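You operate a simulated robot arm through the tools that you are given. There is no shell and no other tool.

The job below is to be done with a simulated two-armed robot. You get a single attempt, and the scene is never put back.

## Task
On the top of the long grey bench, fold the blue screen cloth in half.

It is judged by the outcome, as a careful person would: the job done as asked, and still so three seconds after it is handed in. It fails if anything else is knocked over, pushed out of place, dropped, spilled or broken. Flat cloth is picked up by pressing the open fingertips on it (5 to 10 N) and closing them slowly along it; thin cloth reads only 2 to 8 mm in the jaws.

## Robot
Two 7-joint arms with two-finger parallel grippers on one trunk, on a base that moves. Base frame: it is fixed to the floor where the robot stands at the start and does not move with it; the origin is under the middle of the robot, x ahead of it, y to its left, z up. Units: mm, rad, N and s.
The left shoulder is at the start at [124, 171, 1162], the right one opposite. With the tool pointing down near the work surface each hand reaches from about 100 to 880 mm from the robot's upright axis, wherever it stands, measured 20 degrees to its own side. Places, roughly: blue screen cloth [-3500, -1250, 750]; top of the long grey bench [-2800, -1800, 800]. Payload 4.4 kg a hand.
The TCP of each hand is the grasp point between the finger pads, 23 mm short of the fingertips. In the tool frame z runs along the fingers and y along their closing line. The gripper opens to 94 mm. The fingers are 38 mm wide and 10 mm thick; the gripper's body (54 by 96 mm) begins 39 mm behind the TCP.
Orientation is that of the tool frame in the base frame, as a unit quaternion [x, y, z, w]. With the fingers straight down and closing along the base's y, the tool's x points along the base's -x, its y along +y and its z along -z.

## Interface
- The arms move only by the tool servo_tool. It takes "left_targets", "right_targets" or both (then of equal length, played together; a hand with none holds still); each is a list of rows, each an object (a shift or turn left out is 0, a gripper value left out holds the last) with "turn": the turn, a rotation vector about the tool's x, y, z in units of 6 degrees (1.0 is 6 degrees), a list of three; "xyz": the shift along the tool's x, y, z in units of 50 mm (1.0 is 50 mm), a list of three; "hand": the gripper command, from -1 (shut) to 1 (fully open), values between in proportion. In form: [{"turn": [wx, wy, wz], "xyz": [x, y, z], "hand": hand}, ...]. A call has 1 to 20 rows; each row shifts and turns the commanded pose from where the row before left it, along the tool's axes as they then stand. A call with a number of a shift or a turn outside -1 to 1 is refused whole. Rows are played at 5 a second. More than 50 mm and 0.15 rad between two rows, or a gripper value outside its range, and nothing of the call is played. Where a pose cannot be reached the arm comes as near as it can. A force on the tool above 40 N (or 10 N above the force at the start of the call, whichever is more), or a blocked arm, ends the call early, and 0.2 s more pass. The fingers move at their own pace (about 72 mm/s each) and stop on an object; they squeeze with about 34 N. The grip force told is the motor's: it shows also when the fingers shut on nothing. Time passes only in rows, and 0.2 s behind the last, so rows that do not move let the fingers close. It gives the time, the measured TCP pose, the force on the tool (base axes), the opening and the grip force at its end, in the units of the frame above (readings bear some noise), with the torque about the TCP (base axes, N m) and any sound that the robot's microphone picked up.
- Cameras (640 x 400 px; columns grow to the right, rows downward): "scene" is now at [235.3, -3.9, 1292.5]; the picture's right is [-0.04, -1.00, 0.00], its down [-0.67, 0.03, -0.74] and it looks along [0.74, -0.03, -0.67] (base axes); focal length 251 px, centre (320, 200). "left" rides on the left gripper at [86, -16, -74] in its tool frame; the picture's right is [0.18, 0.98, 0.00], its down [-0.58, 0.11, -0.81] and it looks along [-0.79, 0.15, 0.59] (tool axes); focal length 243 px, centre (320, 200). "right" rides on the right gripper at [86, 16, -75] in its tool frame; the picture's right is [-0.18, 0.98, 0.00], its down [-0.58, -0.11, -0.81] and it looks along [-0.79, -0.15, 0.59] (tool axes); focal length 243 px, centre (320, 200). There is no depth. A picture from a camera that has moved, and an enlarged one, comes with that camera's place and axes in the base frame and with its lens.
- capture(camera): a new picture of that camera. The clock stands still meanwhile.
- raise_lower(by): moves the trunk up (or, below 0, down) by that many mm; the arms and the scene camera ride with it, the base frame stays. It gives what a move gives, with no picture.
- steer(legs): drives the robot by 1 to 6 legs, each [ahead, left, turn to the left] in mm, mm and rad, along the robot's own axes; the way and the turn of a leg run together, so that a leg with both is an arc; at most 1500 mm and 3.142 rad a leg. The arms and the cameras ride along, it lands a little off, and it stops where it bumps. It gives what a move gives.
- pan_tilt(pan, tilt): turns the head with the scene camera to pan (to the left, within 1.396 rad either way) and tilt (down, from -0.506 to 1.204), counted from straight ahead of the robot (the tilt from the chest, where the trunk bows). It gives what a move gives.
- inspect(camera, box): a new picture of the part [left, top, right, bottom] of that camera's present view, enlarged. The clock stands still meanwhile.
- job_done(): hands the job in; it is judged then, once.

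Places have to be worked out from the pictures, the camera data and where the tool is seen. Open the grippers and draw the arms clear of the work before you hand the job in, unless the task says otherwise.

The tools are called after "Call:" as name(argument=value, ...) on one line, values as JSON. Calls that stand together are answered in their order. servo_tool: Moves the arms, as the interface text tells. Its arguments: {"type":"object","properties":{"left_targets":{"type":"array","items":{"type":"object","properties":{"turn":{"type":"array","items":{"type":"number"}},"xyz":{"type":"array","items":{"type":"number"}},"hand":{"type":"number"}}}},"right_targets":{"type":"array","items":{"type":"object","properties":{"turn":{"type":"array","items":{"type":"number"}},"xyz":{"type":"array","items":{"type":"number"}},"hand":{"type":"number"}}}}},"required":[]} The other tools are called the same way: raise_lower (by) moves the trunk up or down; steer (legs) drives the base; pan_tilt (pan, tilt) turns the head that bears the scene camera; capture (camera) takes a picture; inspect (camera, box) takes an enlarged picture of a part of a camera's view; job_done () hands the job in.

At the start:

```text
t: 0.0
left_tool_pos: [550.2, 247.8, 989.1]
left_orientation: [0.0, 1.0, 0.0, 0.0]
left_force: [-1.0, 0.1, -0.5]
left_ft_torque: [0.03, 0.01, -0.03]
left_opening: 94.1
left_grasp_force: 0.0
right_tool_pos: [478.0, -178.2, 997.0]
right_orientation: [0.0, 1.0, 0.0, 0.0]
right_force: [-0.6, 0.5, 0.2]
right_ft_torque: [-0.02, -0.02, -0.03]
right_opening: 93.9
right_grasp_force: 0.0
trunk travel left (down, up): [-175.0, 213.0]
robot x, y, heading: [-4.3, -0.9, -0.004]
head pan, tilt (commanded): [-0.038, 0.733]
```

scene: 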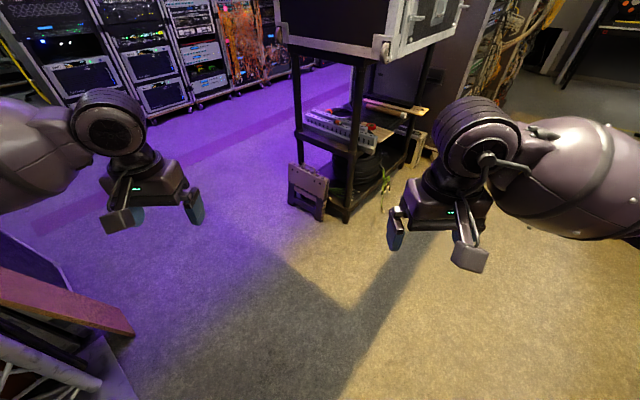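
right: 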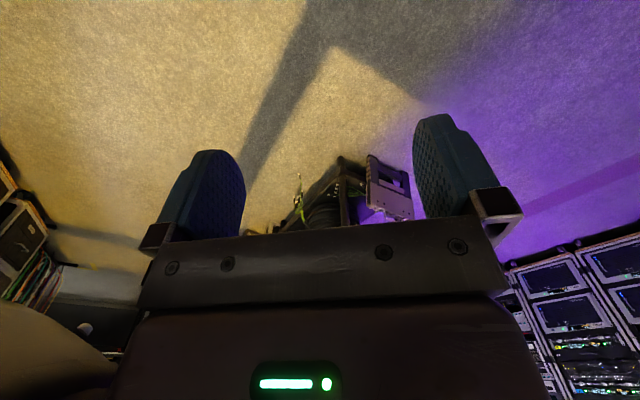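
left: 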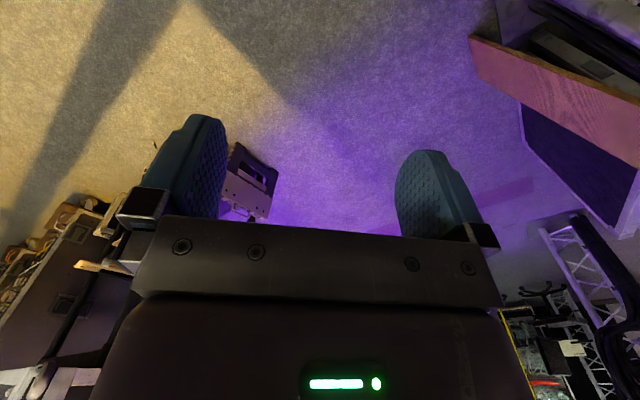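

I see the robot in a studio room; the cloth and bench are behind me to the right-rear. First I look around with the head to judge the free way.

Call:
pan_tilt(pan=-1.39, tilt=0.4)

Call:
capture(camera="scene")

Call:
pan_tilt(pan=1.39, tilt=0.4)

Call:
capture(camera="scene")

```text
t: 1.5
left_tool_pos: [549.1, 249.0, 989.9]
left_orientation: [0.0, 1.0, 0.0, -0.001]
left_force: [-0.2, -0.8, -0.3]
left_ft_torque: [-0.01, -0.03, 0.01]
left_opening: 94.1
left_grasp_force: 0.1
right_tool_pos: [478.7, -178.0, 997.0]
right_orientation: [0.0, 1.0, 0.0, 0.001]
right_force: [-0.4, 0.4, -0.3]
right_ft_torque: [0.02, -0.01, 0.01]
right_opening: 94.1
right_grasp_force: 0.0
trunk travel left (down, up): [-175.0, 213.0]
robot x, y, heading: [2.3, -1.8, 0.0]
head pan, tilt (commanded): [-1.389, 0.4]
```

```text
taken
camera scene: at [168.6, -91.8, 1322.2], right [-0.98, -0.18, 0.0], down [-0.07, 0.38, -0.92], along [0.17, -0.91, -0.39], focal length 251 px, centre (320, 200)
```

scene: 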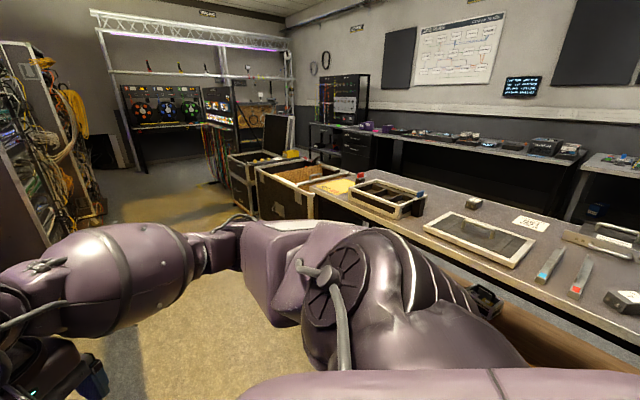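

```text
t: 4.0
left_tool_pos: [549.5, 249.4, 988.3]
left_orientation: [0.0, 1.0, 0.0, 0.0]
left_force: [-0.2, 0.4, 0.0]
left_ft_torque: [0.03, -0.01, -0.01]
left_opening: 94.1
left_grasp_force: 0.1
right_tool_pos: [476.7, -177.1, 999.1]
right_orientation: [-0.001, 1.0, 0.0, 0.0]
right_force: [-1.1, -0.7, -0.5]
right_ft_torque: [-0.01, 0.0, -0.01]
right_opening: 93.9
right_grasp_force: 0.0
trunk travel left (down, up): [-175.0, 213.0]
robot x, y, heading: [-0.8, 0.6, -0.002]
head pan, tilt (commanded): [1.389, 0.4]
```

```text
taken
camera scene: at [168.5, 90.4, 1322.2], right [0.98, -0.18, 0.0], down [-0.07, -0.38, -0.92], along [0.17, 0.91, -0.39], focal length 251 px, centre (320, 200)
```

scene: 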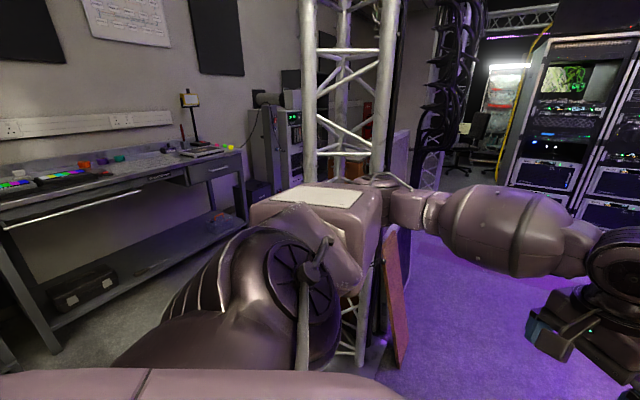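

The right side shows a bench with frames about 0.9–1.2 m away, and the left shows a truss about 1.1 m away, so turning in place (arm radius about 0.7 m) is clear. I turn to the left by 1.5 rad, then look behind.

Call:
steer(legs=[[0, 0, -1.2]])

Call:
pan_tilt(pan=-1.2, tilt=0.35)

Call:
capture(camera="scene")

Call:
pan_tilt(pan=-0.3, tilt=0.4)

Call:
capture(camera="scene")

```text
t: 7.4
left_tool_pos: [428.9, -425.3, 988.9]
left_orientation: [0.567, 0.823, 0.0, 0.0]
left_force: [-0.8, -0.5, 0.3]
left_ft_torque: [0.0, -0.03, 0.01]
left_opening: 94.1
left_grasp_force: 0.0
right_tool_pos: [3.6, -510.0, 998.7]
right_orientation: [0.568, 0.823, 0.0, 0.0]
right_force: [-0.2, -0.4, -0.3]
right_ft_torque: [0.07, 0.01, -0.01]
right_opening: 94.2
right_grasp_force: 0.0
trunk travel left (down, up): [-175.0, 213.0]
robot x, y, heading: [2.2, 3.3, -1.205]
head pan, tilt (commanded): [1.389, 0.4]
```

```text
t: 9.7
left_tool_pos: [428.8, -426.3, 989.6]
left_orientation: [0.568, 0.823, 0.0, 0.001]
left_force: [0.7, 0.0, -0.1]
left_ft_torque: [0.04, 0.02, 0.01]
left_opening: 94.2
left_grasp_force: 0.1
right_tool_pos: [4.9, -508.6, 997.6]
right_orientation: [0.568, 0.823, 0.0, -0.001]
right_force: [0.2, -0.5, -0.2]
right_ft_torque: [-0.01, 0.03, 0.01]
right_opening: 94.1
right_grasp_force: 0.1
trunk travel left (down, up): [-175.0, 213.0]
robot x, y, heading: [2.5, 4.2, -1.201]
head pan, tilt (commanded): [-1.201, 0.351]
```

```text
taken
camera scene: at [-15.8, -205.9, 1326.7], right [-0.67, 0.74, 0.0], down [0.26, 0.23, -0.94], along [-0.7, -0.63, -0.34], focal length 251 px, centre (320, 200)
```

scene: 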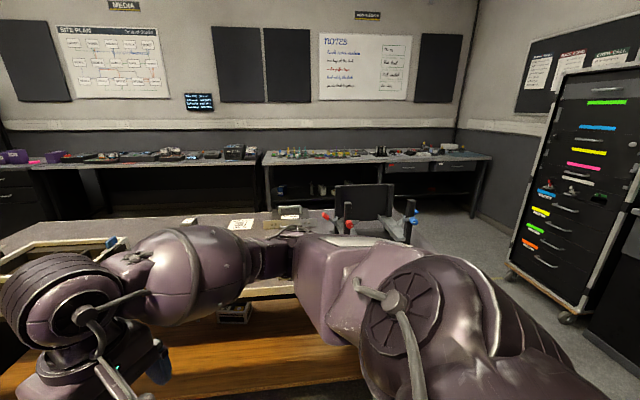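

```text
t: 10.9
left_tool_pos: [428.0, -424.0, 988.3]
left_orientation: [0.568, 0.823, 0.0, 0.0]
left_force: [-0.6, 0.0, 0.4]
left_ft_torque: [0.02, -0.03, -0.01]
left_opening: 94.2
left_grasp_force: 0.0
right_tool_pos: [3.7, -508.7, 997.4]
right_orientation: [0.567, 0.824, -0.001, 0.0]
right_force: [-0.1, -1.0, 0.2]
right_ft_torque: [-0.02, 0.01, 0.01]
right_opening: 94.0
right_grasp_force: 0.1
trunk travel left (down, up): [-175.0, 213.0]
robot x, y, heading: [1.5, -2.1, -1.206]
head pan, tilt (commanded): [-0.3, 0.4]
```

```text
taken
camera scene: at [59.1, -235.9, 1322.2], right [-1.0, -0.06, 0.0], down [-0.02, 0.39, -0.92], along [0.06, -0.92, -0.39], focal length 251 px, centre (320, 200)
```

scene: 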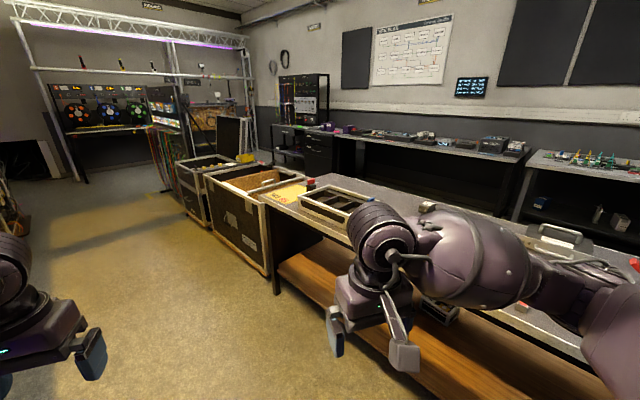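

The back-wall bench (front edge running roughly from (-1500,-2280) to (-3460,-690)) matches the given bench place. I turn the head there and zoom in to find the cloth.

Call:
pan_tilt(pan=-1.39, tilt=0.3)

Call:
inspect(camera="scene", box=[160, 80, 440, 255])

Call:
capture(camera="scene")

```text
t: 12.2
left_tool_pos: [428.7, -425.0, 989.1]
left_orientation: [0.568, 0.823, 0.0, 0.0]
left_force: [0.1, 0.2, -0.2]
left_ft_torque: [0.0, 0.01, 0.0]
left_opening: 93.9
left_grasp_force: 0.0
right_tool_pos: [3.3, -508.0, 999.3]
right_orientation: [0.568, 0.823, 0.0, 0.0]
right_force: [-0.3, -0.2, 0.8]
right_ft_torque: [0.02, -0.04, 0.02]
right_opening: 94.1
right_grasp_force: 0.0
trunk travel left (down, up): [-175.0, 213.0]
robot x, y, heading: [-3.2, 5.3, -1.211]
head pan, tilt (commanded): [-1.389, 0.3]
```

```text
2.29 times, centred on (300, 168) of scene
camera zoom: at [-26.5, -192.0, 1331.4], right [-0.52, 0.85, 0.0], down [0.25, 0.15, -0.96], along [-0.82, -0.5, -0.3], focal length 574 px, centre (366, 274)
```

zoom: 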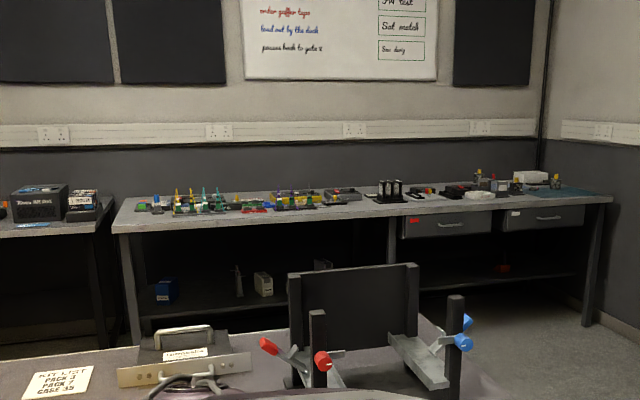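

```text
taken
camera scene: at [-26.5, -192.0, 1331.4], right [-0.52, 0.85, 0.0], down [0.25, 0.15, -0.96], along [-0.82, -0.5, -0.3], focal length 251 px, centre (320, 200)
```

scene: 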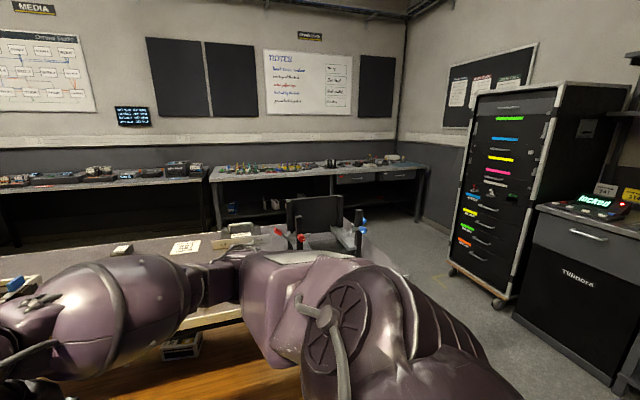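

The cloth seems to be the teal patch at the right end of the far bench, around (-3500,-1200). I turn further right to face that bench (heading about -2.21) and look at the gap between the near bench and the cabinets.

Call:
steer(legs=[[0, 0, -1.0]])

Call:
pan_tilt(pan=-0.5, tilt=0.5)

Call:
capture(camera="scene")

Call:
pan_tilt(pan=-1.3, tilt=0.5)

Call:
capture(camera="scene")

```text
t: 15.2
left_tool_pos: [-131.9, -588.5, 988.7]
left_orientation: [0.895, 0.446, 0.0, 0.0]
left_force: [1.5, -0.2, 0.3]
left_ft_torque: [0.04, -0.01, -0.01]
left_opening: 94.1
left_grasp_force: 0.0
right_tool_pos: [-428.3, -274.1, 998.2]
right_orientation: [0.895, 0.447, 0.0, 0.001]
right_force: [-0.2, 0.7, 0.9]
right_ft_torque: [-0.01, 0.03, -0.01]
right_opening: 94.1
right_grasp_force: 0.0
trunk travel left (down, up): [-175.0, 213.0]
robot x, y, heading: [-1.3, -2.8, -2.215]
head pan, tilt (commanded): [-1.389, 0.3]
```

```text
t: 16.4
left_tool_pos: [-131.7, -589.5, 989.1]
left_orientation: [0.894, 0.447, -0.001, 0.0]
left_force: [-1.2, 1.3, -0.4]
left_ft_torque: [0.0, 0.01, -0.01]
left_opening: 94.0
left_grasp_force: 0.0
right_tool_pos: [-428.5, -276.7, 998.7]
right_orientation: [0.894, 0.448, -0.001, 0.0]
right_force: [0.7, -0.9, -0.5]
right_ft_torque: [-0.01, -0.01, -0.03]
right_opening: 94.2
right_grasp_force: 0.0
trunk travel left (down, up): [-175.0, 213.0]
robot x, y, heading: [0.3, 3.5, -2.212]
head pan, tilt (commanded): [-0.499, 0.499]
```

```text
taken
camera scene: at [-175.6, -160.5, 1313.1], right [-0.41, 0.91, 0.0], down [0.44, 0.2, -0.88], along [-0.8, -0.36, -0.48], focal length 251 px, centre (320, 200)
```

scene: 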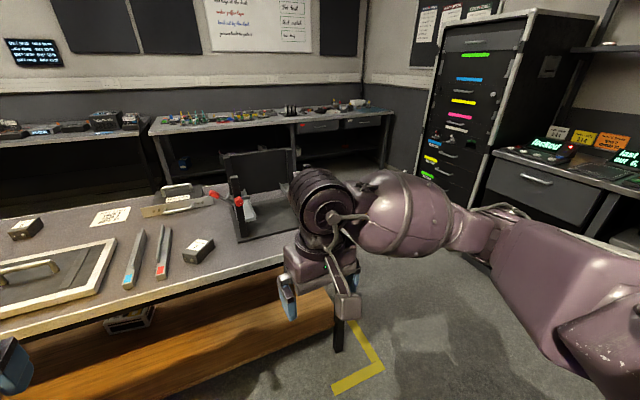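

```text
t: 17.5
left_tool_pos: [-130.5, -589.2, 988.5]
left_orientation: [0.895, 0.447, -0.001, 0.0]
left_force: [0.7, -0.1, 1.3]
left_ft_torque: [-0.05, -0.01, 0.03]
left_opening: 94.1
left_grasp_force: 0.0
right_tool_pos: [-428.1, -275.0, 996.8]
right_orientation: [0.895, 0.447, -0.001, 0.0]
right_force: [-0.2, 0.2, 1.0]
right_ft_torque: [-0.02, -0.01, 0.0]
right_opening: 93.9
right_grasp_force: 0.1
trunk travel left (down, up): [-175.0, 213.0]
robot x, y, heading: [1.0, -4.1, -2.211]
head pan, tilt (commanded): [-1.3, 0.499]
```

```text
taken
camera scene: at [-177.5, -89.7, 1313.0], right [0.36, 0.93, 0.0], down [0.45, -0.17, -0.88], along [-0.82, 0.32, -0.48], focal length 251 px, centre (320, 200)
```

scene: 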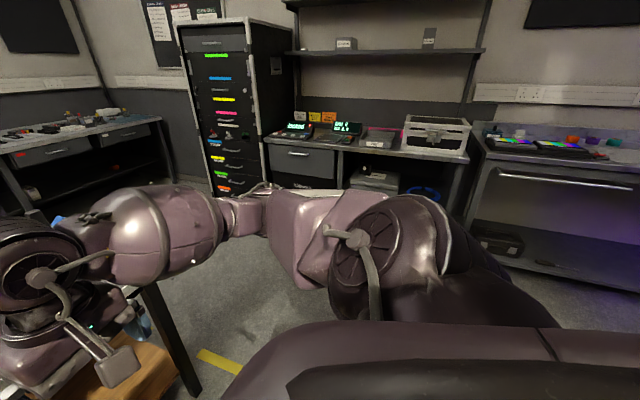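

The gap between the near bench's end (u about 500 mm along the bench direction) and the cabinets (about 1750 mm) looks about 1.2 m wide. My own shoulder hides the floor to my right, so I turn a bit more to check it before driving there.

Call:
steer(legs=[[0, 0, -0.9]])

Call:
pan_tilt(pan=-0.3, tilt=0.6)

Call:
capture(camera="scene")

Call:
pan_tilt(pan=0.5, tilt=0.6)

Call:
capture(camera="scene")

```text
t: 20.2
left_tool_pos: [-539.0, -269.6, 988.4]
left_orientation: [1.0, 0.019, 0.0, -0.001]
left_force: [0.9, -0.7, 0.0]
left_ft_torque: [-0.04, -0.02, 0.0]
left_opening: 94.2
left_grasp_force: 0.1
right_tool_pos: [-483.2, 160.2, 997.1]
right_orientation: [1.0, 0.019, -0.001, 0.001]
right_force: [-0.4, -0.1, -0.2]
right_ft_torque: [0.0, 0.03, 0.0]
right_opening: 93.9
right_grasp_force: 0.0
trunk travel left (down, up): [-175.0, 213.0]
robot x, y, heading: [0.2, -3.0, -3.105]
head pan, tilt (commanded): [-1.3, 0.499]
```

```text
t: 21.5
left_tool_pos: [-540.6, -268.9, 988.6]
left_orientation: [1.0, 0.018, 0.0, 0.0]
left_force: [-0.2, -0.1, -0.3]
left_ft_torque: [0.02, -0.02, 0.02]
left_opening: 93.9
left_grasp_force: 0.0
right_tool_pos: [-482.9, 159.6, 998.1]
right_orientation: [1.0, 0.019, 0.0, 0.0]
right_force: [0.0, -0.3, -0.3]
right_ft_torque: [0.02, 0.01, -0.01]
right_opening: 94.2
right_grasp_force: 0.1
trunk travel left (down, up): [-175.0, 213.0]
robot x, y, heading: [3.1, 2.2, -3.104]
head pan, tilt (commanded): [-0.3, 0.6]
```

```text
taken
camera scene: at [-239.0, 16.9, 1304.0], right [0.26, 0.97, 0.0], down [0.55, -0.15, -0.83], along [-0.8, 0.22, -0.56], focal length 251 px, centre (320, 200)
```

scene: 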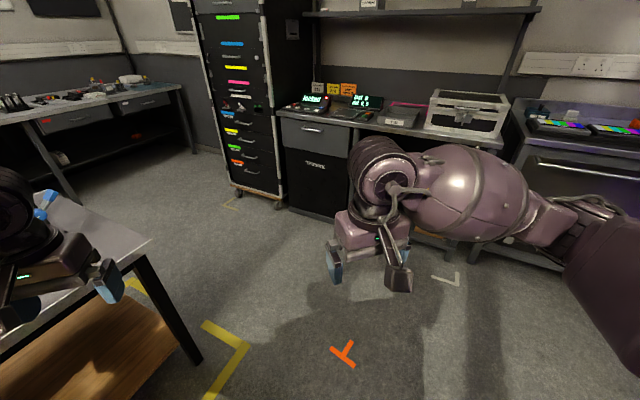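

```text
t: 22.6
left_tool_pos: [-541.0, -269.4, 989.2]
left_orientation: [1.0, 0.018, 0.0, 0.0]
left_force: [0.6, -0.7, -0.6]
left_ft_torque: [-0.01, 0.0, -0.01]
left_opening: 93.9
left_grasp_force: 0.0
right_tool_pos: [-483.6, 160.6, 998.0]
right_orientation: [1.0, 0.018, 0.0, 0.0]
right_force: [0.5, 0.5, 0.7]
right_ft_torque: [0.03, 0.01, -0.01]
right_opening: 94.0
right_grasp_force: 0.0
trunk travel left (down, up): [-175.0, 213.0]
robot x, y, heading: [0.1, 0.3, -3.106]
head pan, tilt (commanded): [0.499, 0.6]
```

```text
taken
camera scene: at [-229.7, -51.2, 1304.0], right [-0.51, 0.86, 0.0], down [0.49, 0.29, -0.83], along [-0.71, -0.42, -0.56], focal length 251 px, centre (320, 200)
```

scene: 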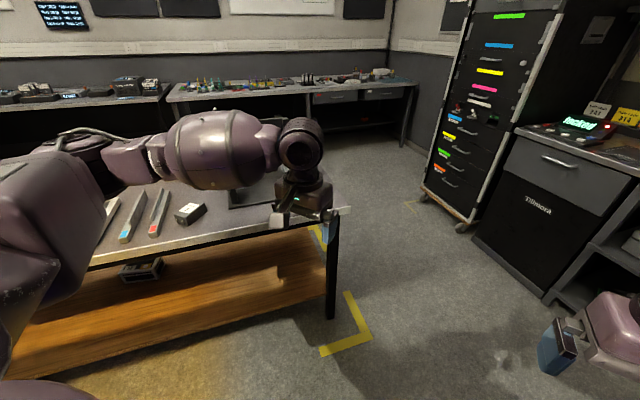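

The floor to my right is clear apart from tape marks, and the gap runs from about u=510 (near bench end) to u=1760 (cabinets). I turn back to face the far bench and slide right 1050 mm to line up with the gap.

Call:
steer(legs=[[0, 0, 0.9], [0, -1050, 0]])

Call:
pan_tilt(pan=-0.35, tilt=0.6)

Call:
capture(camera="scene")

Call:
pan_tilt(pan=0.4, tilt=0.6)

Call:
capture(camera="scene")

```text
t: 34.7
left_tool_pos: [-1002.4, 69.9, 988.8]
left_orientation: [0.895, 0.445, 0.0, -0.001]
left_force: [0.6, -0.4, 0.7]
left_ft_torque: [0.02, 0.05, 0.04]
left_opening: 94.1
left_grasp_force: 0.0
right_tool_pos: [-1297.1, 384.1, 999.4]
right_orientation: [0.896, 0.445, 0.0, 0.001]
right_force: [-0.4, 0.3, 0.3]
right_ft_torque: [0.01, 0.02, 0.0]
right_opening: 94.1
right_grasp_force: 0.0
trunk travel left (down, up): [-175.0, 213.0]
robot x, y, heading: [-866.5, 656.8, -2.221]
head pan, tilt (commanded): [0.499, 0.6]
```

```text
t: 35.9
left_tool_pos: [-1002.2, 69.4, 988.8]
left_orientation: [0.896, 0.444, 0.0, 0.0]
left_force: [-0.1, 0.0, 0.1]
left_ft_torque: [-0.04, -0.01, -0.02]
left_opening: 94.3
left_grasp_force: 0.1
right_tool_pos: [-1298.0, 385.1, 998.3]
right_orientation: [0.896, 0.445, 0.0, 0.0]
right_force: [0.1, 0.5, -0.1]
right_ft_torque: [0.01, 0.02, 0.02]
right_opening: 93.9
right_grasp_force: 0.1
trunk travel left (down, up): [-175.0, 213.0]
robot x, y, heading: [-869.6, 660.5, -2.221]
head pan, tilt (commanded): [-0.351, 0.6]
```

```text
taken
camera scene: at [-1036.0, 487.5, 1304.0], right [-0.54, 0.84, 0.0], down [0.48, 0.31, -0.83], along [-0.69, -0.45, -0.56], focal length 251 px, centre (320, 200)
```

scene: 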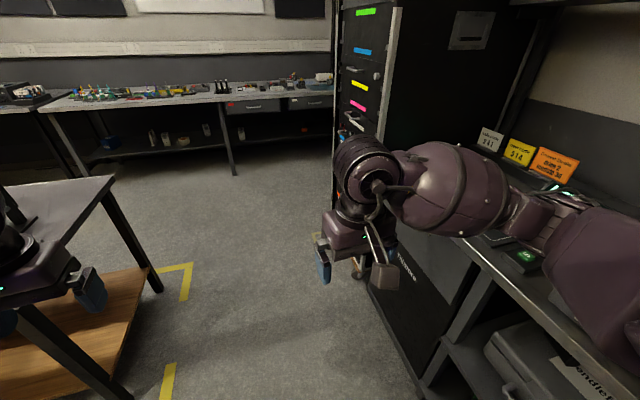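

```text
t: 37.0
left_tool_pos: [-1002.8, 70.0, 988.7]
left_orientation: [0.896, 0.444, 0.0, 0.0]
left_force: [0.0, -0.7, -0.1]
left_ft_torque: [0.02, 0.03, -0.03]
left_opening: 93.9
left_grasp_force: 0.0
right_tool_pos: [-1297.3, 384.4, 997.3]
right_orientation: [0.896, 0.444, 0.001, 0.0]
right_force: [0.5, -0.1, 0.0]
right_ft_torque: [-0.02, 0.03, 0.0]
right_opening: 94.0
right_grasp_force: 0.1
trunk travel left (down, up): [-175.0, 213.0]
robot x, y, heading: [-869.3, 658.1, -2.219]
head pan, tilt (commanded): [0.4, 0.6]
```

```text
taken
camera scene: at [-983.6, 449.7, 1304.0], right [-0.97, 0.25, 0.0], down [0.14, 0.55, -0.83], along [-0.2, -0.8, -0.56], focal length 251 px, centre (320, 200)
```

scene: 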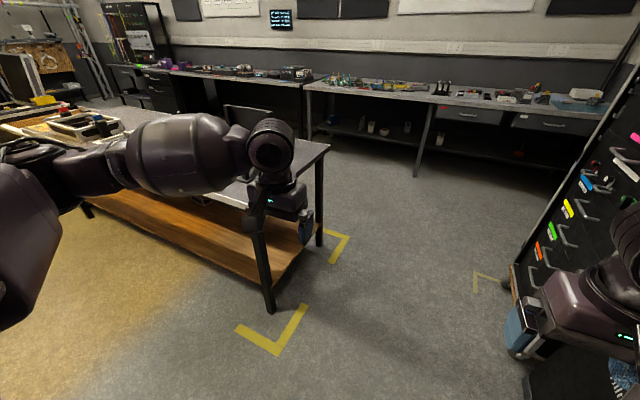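

The gap reads about 600 mm to the left (bench end) and 660 mm to the right (flight case), and my elbows reach about 480 mm to each side. I drive ahead 1400 mm through it and look again.

Call:
steer(legs=[[1400, -10, 0]])

Call:
pan_tilt(pan=-0.2, tilt=0.5)

Call:
capture(camera="scene")

Call:
pan_tilt(pan=-0.9, tilt=0.6)

Call:
capture(camera="scene")

```text
t: 44.0
left_tool_pos: [-1861.8, -1038.8, 990.1]
left_orientation: [0.896, 0.443, 0.0, -0.001]
left_force: [0.0, -0.2, -0.4]
left_ft_torque: [-0.01, 0.0, 0.02]
left_opening: 93.9
left_grasp_force: 0.1
right_tool_pos: [-2157.4, -721.5, 997.7]
right_orientation: [0.897, 0.443, 0.0, 0.0]
right_force: [-0.3, 0.3, 1.1]
right_ft_torque: [-0.03, 0.0, 0.0]
right_opening: 93.9
right_grasp_force: 0.0
trunk travel left (down, up): [-175.0, 213.0]
robot x, y, heading: [-1723.2, -450.5, -2.224]
head pan, tilt (commanded): [0.4, 0.6]
```

```text
t: 45.0
left_tool_pos: [-1862.8, -1038.4, 988.7]
left_orientation: [0.896, 0.443, 0.0, -0.001]
left_force: [0.2, 0.3, 0.5]
left_ft_torque: [0.02, -0.04, -0.01]
left_opening: 93.8
left_grasp_force: 0.1
right_tool_pos: [-2156.3, -722.1, 996.8]
right_orientation: [0.896, 0.444, 0.001, 0.0]
right_force: [0.1, 0.1, 0.8]
right_ft_torque: [-0.02, 0.0, 0.0]
right_opening: 94.1
right_grasp_force: 0.1
trunk travel left (down, up): [-175.0, 213.0]
robot x, y, heading: [-1725.7, -449.8, -2.22]
head pan, tilt (commanded): [-0.201, 0.499]
```

```text
taken
camera scene: at [-1888.0, -632.2, 1313.0], right [-0.66, 0.75, 0.0], down [0.36, 0.31, -0.88], along [-0.66, -0.58, -0.48], focal length 251 px, centre (320, 200)
```

scene: 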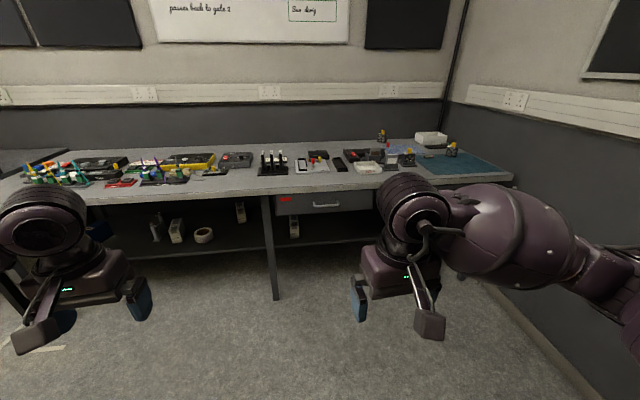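

```text
t: 46.1
left_tool_pos: [-1861.4, -1039.2, 989.7]
left_orientation: [0.897, 0.443, 0.0, 0.0]
left_force: [0.2, -1.2, -0.5]
left_ft_torque: [-0.03, -0.04, 0.0]
left_opening: 93.9
left_grasp_force: 0.1
right_tool_pos: [-2156.7, -722.2, 997.8]
right_orientation: [0.896, 0.443, -0.001, 0.0]
right_force: [0.5, -0.1, 0.2]
right_ft_torque: [0.01, 0.02, -0.02]
right_opening: 93.9
right_grasp_force: 0.0
trunk travel left (down, up): [-175.0, 213.0]
robot x, y, heading: [-1727.8, -452.3, -2.221]
head pan, tilt (commanded): [-0.901, 0.6]
```

```text
taken
camera scene: at [-1907.9, -574.0, 1304.0], right [-0.02, 1.0, 0.0], down [0.56, 0.01, -0.83], along [-0.82, -0.01, -0.56], focal length 251 px, centre (320, 200)
```

scene: 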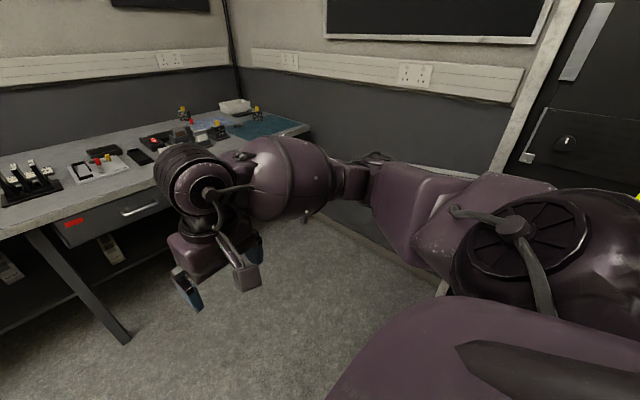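

The teal cloth is seen at the right end of the far bench with small objects around it. I zoom in on it.

Call:
pan_tilt(pan=-0.5, tilt=0.4)

Call:
inspect(camera="scene", box=[240, 100, 440, 225])

Call:
capture(camera="scene")

```text
t: 46.9
left_tool_pos: [-1861.5, -1039.0, 989.7]
left_orientation: [0.897, 0.443, -0.001, 0.0]
left_force: [-0.8, -0.5, 0.2]
left_ft_torque: [-0.01, 0.02, 0.02]
left_opening: 94.2
left_grasp_force: 0.0
right_tool_pos: [-2155.7, -721.2, 997.4]
right_orientation: [0.896, 0.443, 0.0, 0.0]
right_force: [0.3, 0.4, -0.7]
right_ft_torque: [-0.05, 0.01, 0.04]
right_opening: 94.1
right_grasp_force: 0.1
trunk travel left (down, up): [-175.0, 213.0]
robot x, y, heading: [-1721.9, -449.0, -2.222]
head pan, tilt (commanded): [-0.499, 0.4]
```

```text
3.20 times, centred on (340, 162) of scene
camera zoom: at [-1904.2, -609.9, 1322.2], right [-0.41, 0.91, 0.0], down [0.36, 0.16, -0.92], along [-0.84, -0.37, -0.39], focal length 804 px, centre (256, 320)
```

zoom: 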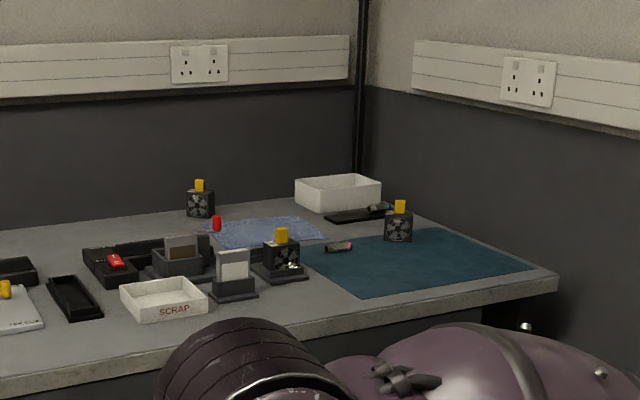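

```text
taken
camera scene: at [-1904.2, -609.9, 1322.2], right [-0.41, 0.91, 0.0], down [0.36, 0.16, -0.92], along [-0.84, -0.37, -0.39], focal length 251 px, centre (320, 200)
```

scene: 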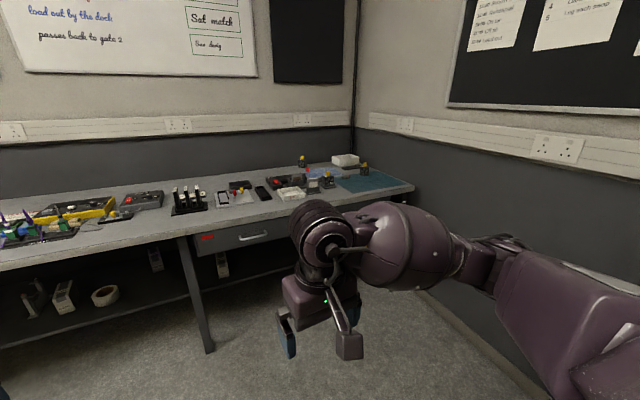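

The light-blue crumpled-looking cloth works out at about (-3490,-1290), which matches the given cloth place; the teal sheet at (-3430,-930) is a different mat. I drive ahead 600 mm to clear the flight case and then slide right 700 mm.

Call:
steer(legs=[[600, 0, 0]])

Call:
pan_tilt(pan=-1.2, tilt=0.6)

Call:
capture(camera="scene")

Call:
pan_tilt(pan=-0.6, tilt=0.6)

Call:
capture(camera="scene")

```text
t: 50.4
left_tool_pos: [-2238.7, -1520.9, 989.6]
left_orientation: [0.898, 0.44, -0.001, 0.0]
left_force: [-0.1, -0.1, -0.2]
left_ft_torque: [0.01, 0.03, 0.03]
left_opening: 94.1
left_grasp_force: 0.1
right_tool_pos: [-2530.4, -1201.4, 997.0]
right_orientation: [0.898, 0.44, 0.0, 0.0]
right_force: [0.8, 0.1, 0.0]
right_ft_torque: [-0.01, -0.04, 0.01]
right_opening: 93.9
right_grasp_force: 0.1
trunk travel left (down, up): [-175.0, 213.0]
robot x, y, heading: [-2095.0, -932.2, -2.229]
head pan, tilt (commanded): [-0.499, 0.4]
```

```text
t: 51.4
left_tool_pos: [-2237.9, -1520.2, 988.5]
left_orientation: [0.898, 0.44, -0.001, 0.0]
left_force: [-1.4, -0.1, -0.4]
left_ft_torque: [-0.01, 0.02, -0.02]
left_opening: 93.7
left_grasp_force: 0.0
right_tool_pos: [-2529.4, -1201.1, 997.1]
right_orientation: [0.898, 0.44, 0.001, 0.001]
right_force: [0.8, -0.8, 0.2]
right_ft_torque: [-0.04, -0.01, 0.05]
right_opening: 94.0
right_grasp_force: 0.1
trunk travel left (down, up): [-175.0, 213.0]
robot x, y, heading: [-2098.8, -929.5, -2.232]
head pan, tilt (commanded): [-1.201, 0.6]
```

```text
taken
camera scene: at [-2276.9, -1029.4, 1304.0], right [0.28, 0.96, 0.0], down [0.54, -0.16, -0.83], along [-0.79, 0.23, -0.56], focal length 251 px, centre (320, 200)
```

scene: 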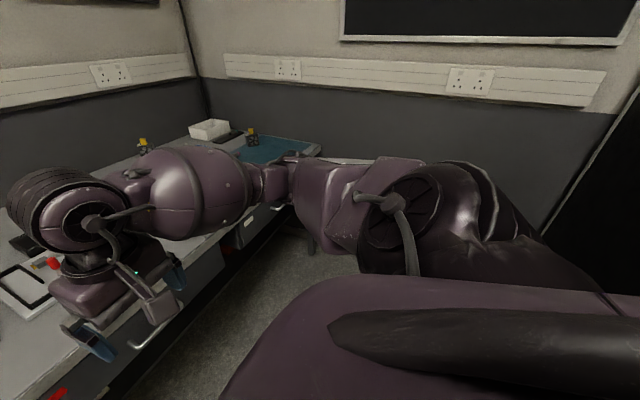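

```text
t: 52.4
left_tool_pos: [-2236.9, -1520.4, 988.8]
left_orientation: [0.898, 0.439, -0.001, 0.0]
left_force: [-0.1, 0.8, -1.1]
left_ft_torque: [0.01, 0.02, 0.0]
left_opening: 94.1
left_grasp_force: 0.1
right_tool_pos: [-2530.2, -1202.4, 997.7]
right_orientation: [0.898, 0.44, 0.001, 0.0]
right_force: [-0.7, 0.4, -0.6]
right_ft_torque: [0.01, 0.01, -0.01]
right_opening: 93.9
right_grasp_force: 0.1
trunk travel left (down, up): [-175.0, 213.0]
robot x, y, heading: [-2095.0, -936.1, -2.235]
head pan, tilt (commanded): [-0.6, 0.6]
```

```text
taken
camera scene: at [-2276.4, -1081.5, 1304.0], right [-0.31, 0.95, 0.0], down [0.54, 0.17, -0.83], along [-0.79, -0.25, -0.56], focal length 251 px, centre (320, 200)
```

scene: 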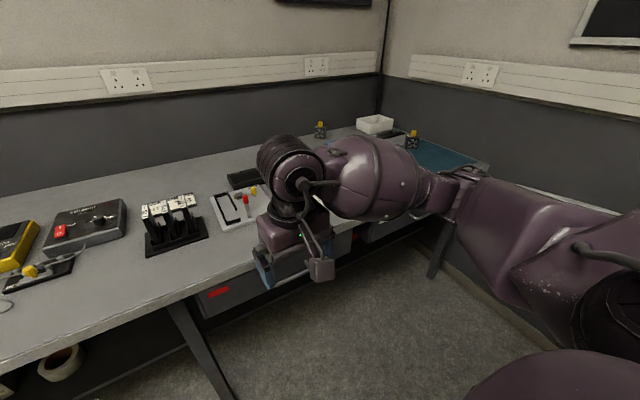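

Triangulating the bench's right corner gives a bench top at z ≈ 805. I raise the trunk 100 mm for clearance over the items, then go ahead 80 mm and slide right 600 mm.

Call:
raise_lower(by=100)

Call:
steer(legs=[[80, 0, 0], [0, -600, 0]])

Call:
pan_tilt(pan=-0.3, tilt=0.7)

Call:
capture(camera="scene")

Call:
capture(camera="right")

```text
t: 53.8
left_tool_pos: [-2236.9, -1520.0, 1088.4]
left_orientation: [0.898, 0.44, 0.001, -0.001]
left_force: [0.4, 1.4, 0.3]
left_ft_torque: [0.01, -0.03, 0.0]
left_opening: 93.6
left_grasp_force: 0.1
right_tool_pos: [-2529.7, -1202.4, 1096.6]
right_orientation: [0.898, 0.44, 0.001, 0.0]
right_force: [0.5, -1.1, -0.6]
right_ft_torque: [0.03, -0.01, 0.01]
right_opening: 94.2
right_grasp_force: 0.1
trunk travel left (down, up): [-275.0, 113.0]
robot x, y, heading: [-2098.6, -933.1, -2.235]
head pan, tilt (commanded): [-0.6, 0.6]
```

```text
t: 60.2
left_tool_pos: [-2773.0, -1206.4, 1087.6]
left_orientation: [0.9, 0.436, 0.0, 0.0]
left_force: [0.6, 0.2, -0.6]
left_ft_torque: [-0.01, 0.01, 0.02]
left_opening: 94.0
left_grasp_force: 0.1
right_tool_pos: [-3062.3, -886.9, 1098.0]
right_orientation: [0.9, 0.436, 0.0, 0.001]
right_force: [0.2, -1.0, 0.5]
right_ft_torque: [-0.02, -0.04, 0.02]
right_opening: 93.9
right_grasp_force: 0.0
trunk travel left (down, up): [-275.0, 113.0]
robot x, y, heading: [-2631.7, -622.2, -2.241]
head pan, tilt (commanded): [-0.6, 0.6]
```

```text
t: 61.0
left_tool_pos: [-2773.2, -1205.9, 1088.9]
left_orientation: [0.9, 0.436, 0.0, 0.0]
left_force: [0.1, 0.5, -0.9]
left_ft_torque: [-0.01, 0.0, -0.02]
left_opening: 93.7
left_grasp_force: 0.0
right_tool_pos: [-3062.2, -884.5, 1097.8]
right_orientation: [0.9, 0.436, 0.0, -0.001]
right_force: [-0.3, 0.0, -0.3]
right_ft_torque: [0.0, -0.01, 0.01]
right_opening: 93.7
right_grasp_force: 0.0
trunk travel left (down, up): [-275.0, 113.0]
robot x, y, heading: [-2629.0, -621.9, -2.237]
head pan, tilt (commanded): [-0.3, 0.7]
```

```text
taken
camera scene: at [-2745.6, -729.6, 1403.4], right [-0.57, 0.82, 0.0], down [0.53, 0.36, -0.77], along [-0.63, -0.43, -0.64], focal length 251 px, centre (320, 200)
```

scene: 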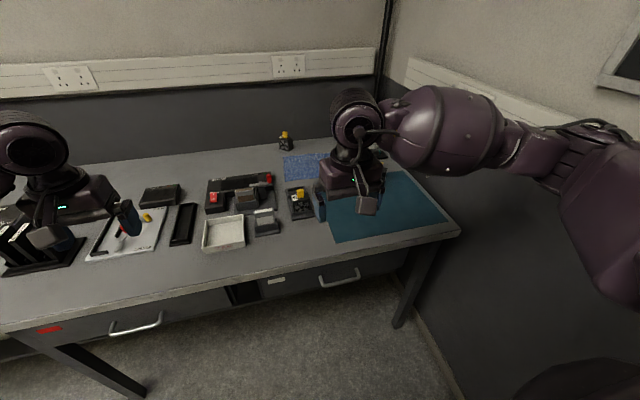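

```text
taken
camera right: at [-2996.3, -826.9, 1173.9], right [0.66, -0.75, 0.0], down [-0.45, -0.39, 0.81], along [-0.61, -0.53, -0.59], focal length 243 px, centre (320, 200)
```

right: 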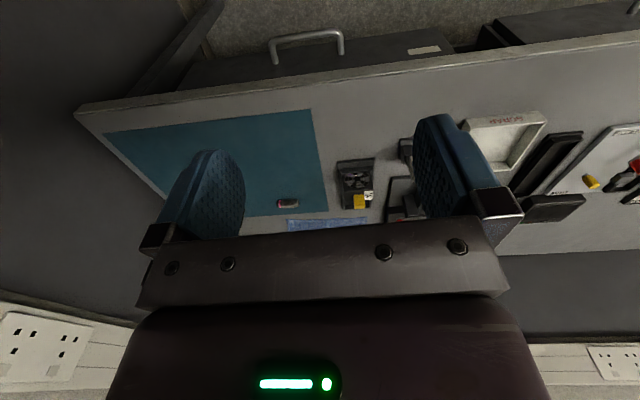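

The robot is now in front of the bench's right end; the blue cloth is partly hidden by the right hand at about pixel (305,165). I zoom in on it.

Call:
inspect(camera="scene", box=[180, 110, 400, 250])

```text
2.86 times, centred on (290, 180) of scene
camera zoom: at [-2745.6, -729.6, 1403.4], right [-0.57, 0.82, 0.0], down [0.53, 0.36, -0.77], along [-0.63, -0.43, -0.64], focal length 718 px, centre (406, 257)
```

zoom: 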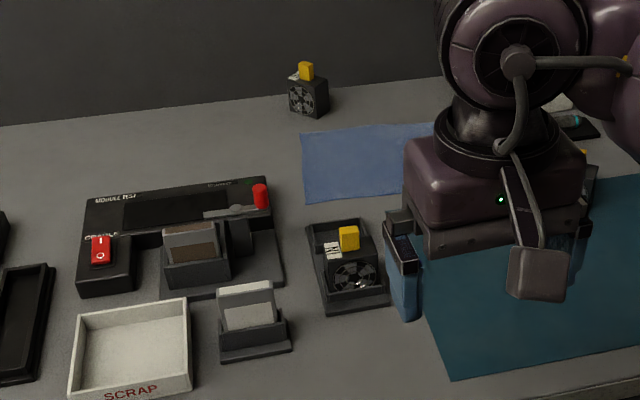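

The right hand hides part of the cloth. I draw the right hand back toward the robot by 200 mm to see the whole cloth.

Call:
servo_tool(right_targets=[{"xyz": [1, 0, 0]}, {"xyz": [1, 0, 0]}, {"xyz": [1, 0, 0]}, {"xyz": [1, 0, 0]}])

Call:
capture(camera="scene")

Call:
inspect(camera="scene", box=[180, 110, 400, 250])

```text
t: 62.0
left_tool_pos: [-2772.0, -1205.7, 1088.5]
left_orientation: [0.9, 0.436, -0.001, 0.0]
left_force: [1.0, -0.7, -0.4]
left_ft_torque: [-0.03, 0.04, -0.01]
left_opening: 94.0
left_grasp_force: 0.1
right_tool_pos: [-2994.5, -789.9, 1097.4]
right_orientation: [0.9, 0.435, 0.0, 0.0]
right_force: [0.8, 0.7, -0.5]
right_ft_torque: [-0.01, 0.01, -0.02]
right_opening: 93.9
right_grasp_force: 0.0
right hand out of reach, approached as far as the arm can: row 3, 4
trunk travel left (down, up): [-275.0, 113.0]
robot x, y, heading: [-2625.6, -621.5, -2.242]
head pan, tilt (commanded): [-0.3, 0.7]
```

```text
taken
camera scene: at [-2745.1, -729.5, 1403.5], right [-0.57, 0.82, 0.0], down [0.53, 0.36, -0.77], along [-0.63, -0.43, -0.64], focal length 251 px, centre (320, 200)
```

scene: 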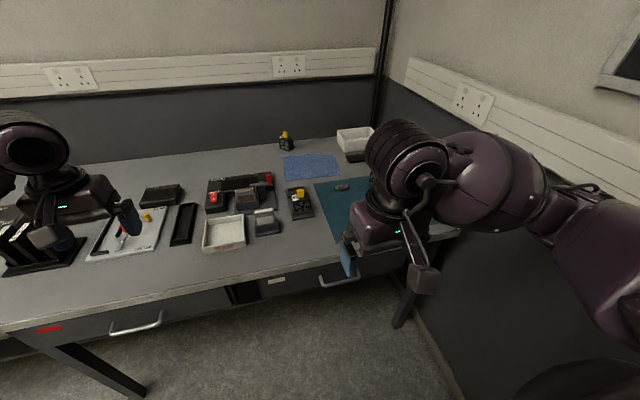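

```text
2.86 times, centred on (290, 180) of scene
camera zoom: at [-2745.1, -729.5, 1403.5], right [-0.57, 0.82, 0.0], down [0.53, 0.36, -0.77], along [-0.63, -0.43, -0.64], focal length 718 px, centre (406, 257)
```

zoom: 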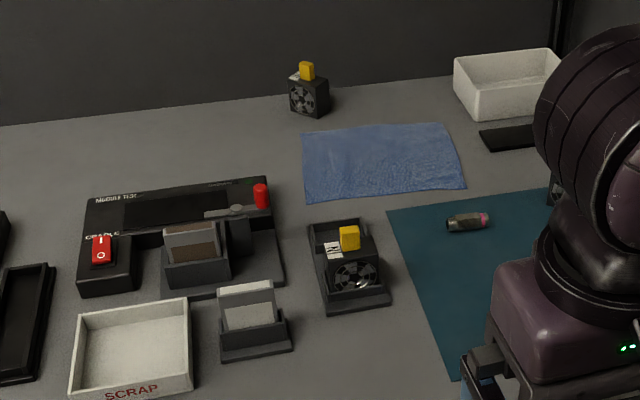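

The cloth's corners work out at about FL (-3351,-1316), FR (-3514,-1148), BL (-3496,-1452), BR (-3653,-1284): roughly 235 x 200 mm, about 500 mm in from the bench front. I look down at the bench front and beneath to see how close the base can come.

Call:
pan_tilt(pan=0.0, tilt=1.2)

Call:
capture(camera="scene")

Call:
pan_tilt(pan=-0.6, tilt=1.1)

Call:
capture(camera="scene")

```text
t: 63.0
left_tool_pos: [-2770.9, -1206.0, 1090.0]
left_orientation: [0.9, 0.436, 0.0, 0.0]
left_force: [-0.1, -0.1, -0.4]
left_ft_torque: [0.0, 0.0, -0.01]
left_opening: 93.8
left_grasp_force: 0.0
right_tool_pos: [-2993.6, -789.4, 1098.2]
right_orientation: [0.9, 0.436, 0.0, 0.0]
right_force: [0.5, 0.1, -0.1]
right_ft_torque: [-0.01, -0.02, -0.02]
right_opening: 94.0
right_grasp_force: 0.0
trunk travel left (down, up): [-275.0, 113.0]
robot x, y, heading: [-2623.0, -619.2, -2.238]
head pan, tilt (commanded): [0.0, 1.201]
```

```text
taken
camera scene: at [-2710.3, -725.5, 1367.5], right [-0.78, 0.62, 0.0], down [0.58, 0.73, -0.36], along [-0.23, -0.28, -0.93], focal length 251 px, centre (320, 200)
```

scene: 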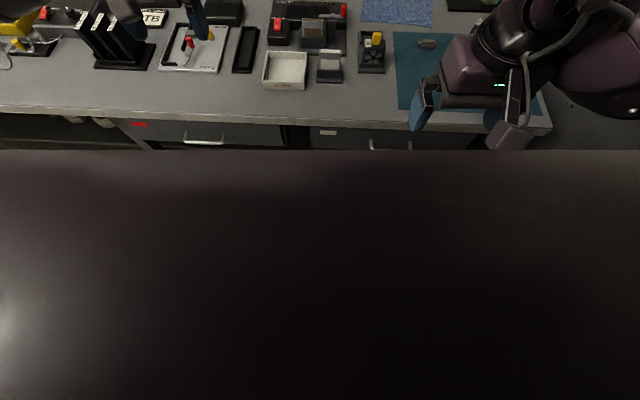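

```text
t: 64.0
left_tool_pos: [-2771.9, -1206.9, 1088.3]
left_orientation: [0.9, 0.436, 0.0, 0.0]
left_force: [-0.1, 0.2, 1.0]
left_ft_torque: [0.01, -0.01, 0.0]
left_opening: 93.8
left_grasp_force: 0.1
right_tool_pos: [-2993.8, -788.1, 1097.7]
right_orientation: [0.9, 0.436, 0.0, 0.0]
right_force: [-1.2, 0.8, 0.6]
right_ft_torque: [-0.01, -0.01, -0.03]
right_opening: 93.9
right_grasp_force: 0.1
trunk travel left (down, up): [-275.0, 113.0]
robot x, y, heading: [-2627.3, -619.8, -2.241]
head pan, tilt (commanded): [-0.6, 1.1]
```

```text
taken
camera scene: at [-2735.8, -700.4, 1373.4], right [-0.3, 0.95, 0.0], down [0.85, 0.27, -0.45], along [-0.43, -0.14, -0.89], focal length 251 px, centre (320, 200)
```

scene: 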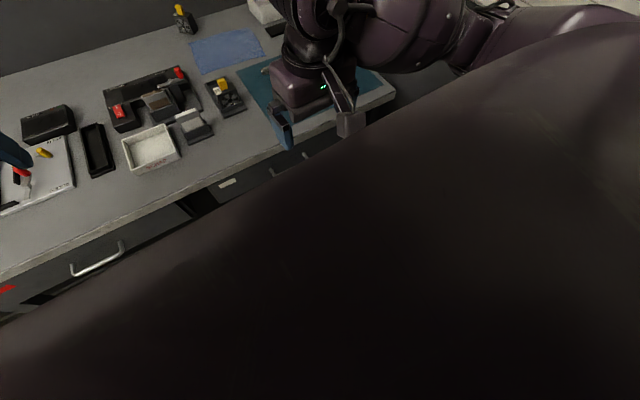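

The chest hides the base from the head camera. I turn the left hand around its vertical axis so its camera looks back at my base and the bench front to judge the clearance.

Call:
servo_tool(left_targets=[{"turn": [0, 0, 1]}, {"turn": [0, 0, 1]}, {"turn": [0, 0, 1]}, {"turn": [0, 0, 1]}, {"turn": [0, 0, 1]}, {"turn": [0, 0, 1]}, {"turn": [0, 0, 1]}, {"turn": [0, 0, 1]}, {"turn": [0, 0, 1]}, {"turn": [0, 0, 1]}, {"turn": [0, 0, 1]}, {"turn": [0, 0, 1]}, {"turn": [0, 0, 1]}, {"turn": [0, 0, 1]}, {"turn": [0, 0, 1]}, {"turn": [0, 0, 1]}, {"turn": [0, 0, 1]}, {"turn": [0, 0, 1]}, {"turn": [0, 0, 1]}, {"turn": [0, 0, 1]}])

Call:
capture(camera="left")

```text
t: 68.2
left_tool_pos: [-2771.5, -1206.5, 1088.1]
left_orientation: [0.827, -0.562, 0.0, 0.0]
left_force: [-0.1, -0.7, 0.0]
left_ft_torque: [0.01, -0.01, 0.01]
left_opening: 93.7
left_grasp_force: 0.1
right_tool_pos: [-2993.9, -788.6, 1097.4]
right_orientation: [0.9, 0.436, 0.001, -0.001]
right_force: [0.5, 0.9, -0.5]
right_ft_torque: [0.01, 0.01, -0.01]
right_opening: 94.0
right_grasp_force: 0.1
trunk travel left (down, up): [-275.0, 113.0]
robot x, y, heading: [-2628.1, -622.1, -2.243]
head pan, tilt (commanded): [-0.6, 1.1]
```

```text
taken
camera left: at [-2725.7, -1280.6, 1162.2], right [-0.85, -0.53, 0.0], down [-0.32, 0.5, 0.81], along [-0.43, 0.68, -0.59], focal length 243 px, centre (320, 200)
```

left: 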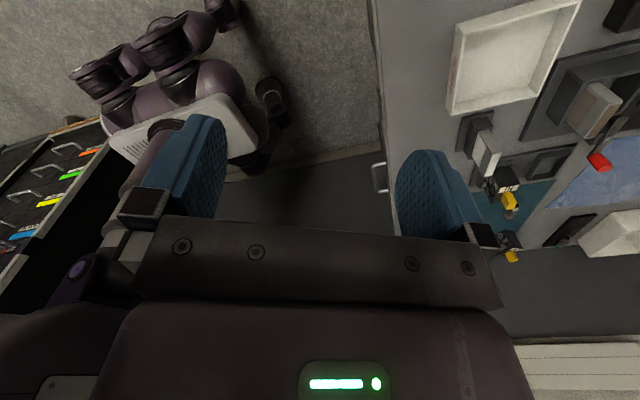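

The hand camera shows my base and the bench front. I zoom in to read the base's outline and the space beneath the bench.

Call:
inspect(camera="left", box=[60, 0, 460, 230])

```text
1.60 times, centred on (260, 115) of left
camera zoom: at [-2725.7, -1280.6, 1162.2], right [-0.85, -0.53, 0.0], down [-0.32, 0.5, 0.81], along [-0.43, 0.68, -0.59], focal length 388 px, centre (416, 336)
```

zoom: 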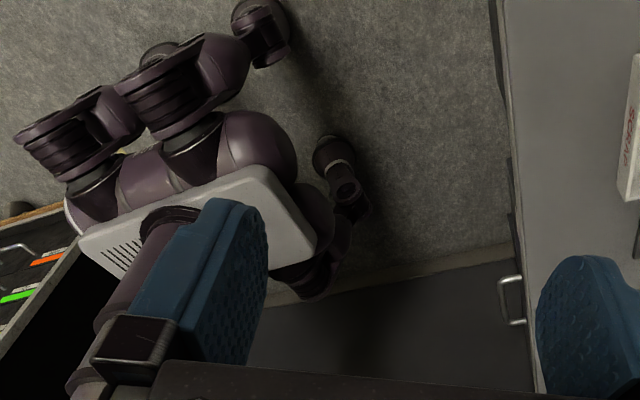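

The base's front reaches only about 215 mm ahead of the axis, so I can stand with the axis about 230 mm from the bench edge. I put the right hand forward again and turn both hands by 90° (left +90, right −90) so that they close along the depth direction, ready for a two-handed front-to-back fold.

Call:
servo_tool(left_targets=[{"turn": [0, 0, -1]}, {"turn": [0, 0, -1]}, {"turn": [0, 0, -1]}, {"turn": [0, 0, -1]}, {"turn": [0, 0, -1]}, {}, {}, {}, {}, {}, {}, {}, {}, {}, {}, {}, {}, {}, {}], right_targets=[{"xyz": [-1, 0, 0]}, {"xyz": [-1, 0, 0]}, {"xyz": [-1, 0, 0]}, {"xyz": [-1, 0, 0]}, {"turn": [0, 0, -1]}, {"turn": [0, 0, -1]}, {"turn": [0, 0, -1]}, {"turn": [0, 0, -1]}, {"turn": [0, 0, -1]}, {"turn": [0, 0, -1]}, {"turn": [0, 0, -1]}, {"turn": [0, 0, -1]}, {"turn": [0, 0, -1]}, {"turn": [0, 0, -1]}, {"turn": [0, 0, -1]}, {"turn": [0, 0, -1]}, {"turn": [0, 0, -1]}, {"turn": [0, 0, -1]}, {"turn": [0, 0, -1]}])

Call:
pan_tilt(pan=-0.3, tilt=0.8)

Call:
capture(camera="scene")

```text
t: 72.2
left_tool_pos: [-2772.5, -1206.1, 1087.5]
left_orientation: [0.945, -0.328, 0.0, -0.001]
left_force: [0.0, -0.5, 0.1]
left_ft_torque: [-0.01, -0.04, 0.02]
left_opening: 94.0
left_grasp_force: 0.1
right_tool_pos: [-3094.6, -921.8, 1112.3]
right_orientation: [0.562, 0.827, 0.001, 0.0]
right_force: [0.6, 1.5, 0.0]
right_ft_torque: [-0.02, 0.04, 0.01]
right_opening: 94.0
right_grasp_force: 0.0
right hand out of reach, approached as far as the arm can: row 14, 15, 16, 17, 18, 19
trunk travel left (down, up): [-275.0, 113.0]
robot x, y, heading: [-2628.4, -623.6, -2.239]
head pan, tilt (commanded): [-0.6, 1.1]
```

```text
t: 73.0
left_tool_pos: [-2772.5, -1205.6, 1087.0]
left_orientation: [0.945, -0.328, 0.0, 0.001]
left_force: [-0.6, 0.1, 1.2]
left_ft_torque: [-0.01, 0.0, 0.0]
left_opening: 94.2
left_grasp_force: 0.0
right_tool_pos: [-3094.0, -923.3, 1111.3]
right_orientation: [0.561, 0.828, -0.001, 0.0]
right_force: [-0.1, -0.5, 0.5]
right_ft_torque: [-0.02, 0.0, -0.02]
right_opening: 93.9
right_grasp_force: 0.0
trunk travel left (down, up): [-275.0, 113.0]
robot x, y, heading: [-2627.4, -620.8, -2.235]
head pan, tilt (commanded): [-0.3, 0.799]
```

```text
taken
camera scene: at [-2742.0, -727.2, 1395.1], right [-0.57, 0.82, 0.0], down [0.59, 0.41, -0.7], along [-0.57, -0.39, -0.72], focal length 251 px, centre (320, 200)
```

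scene: 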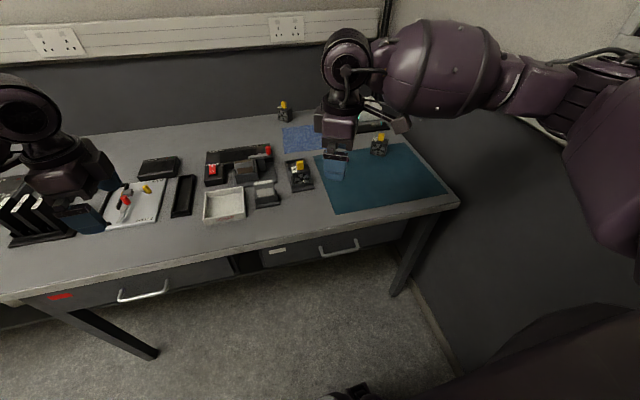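

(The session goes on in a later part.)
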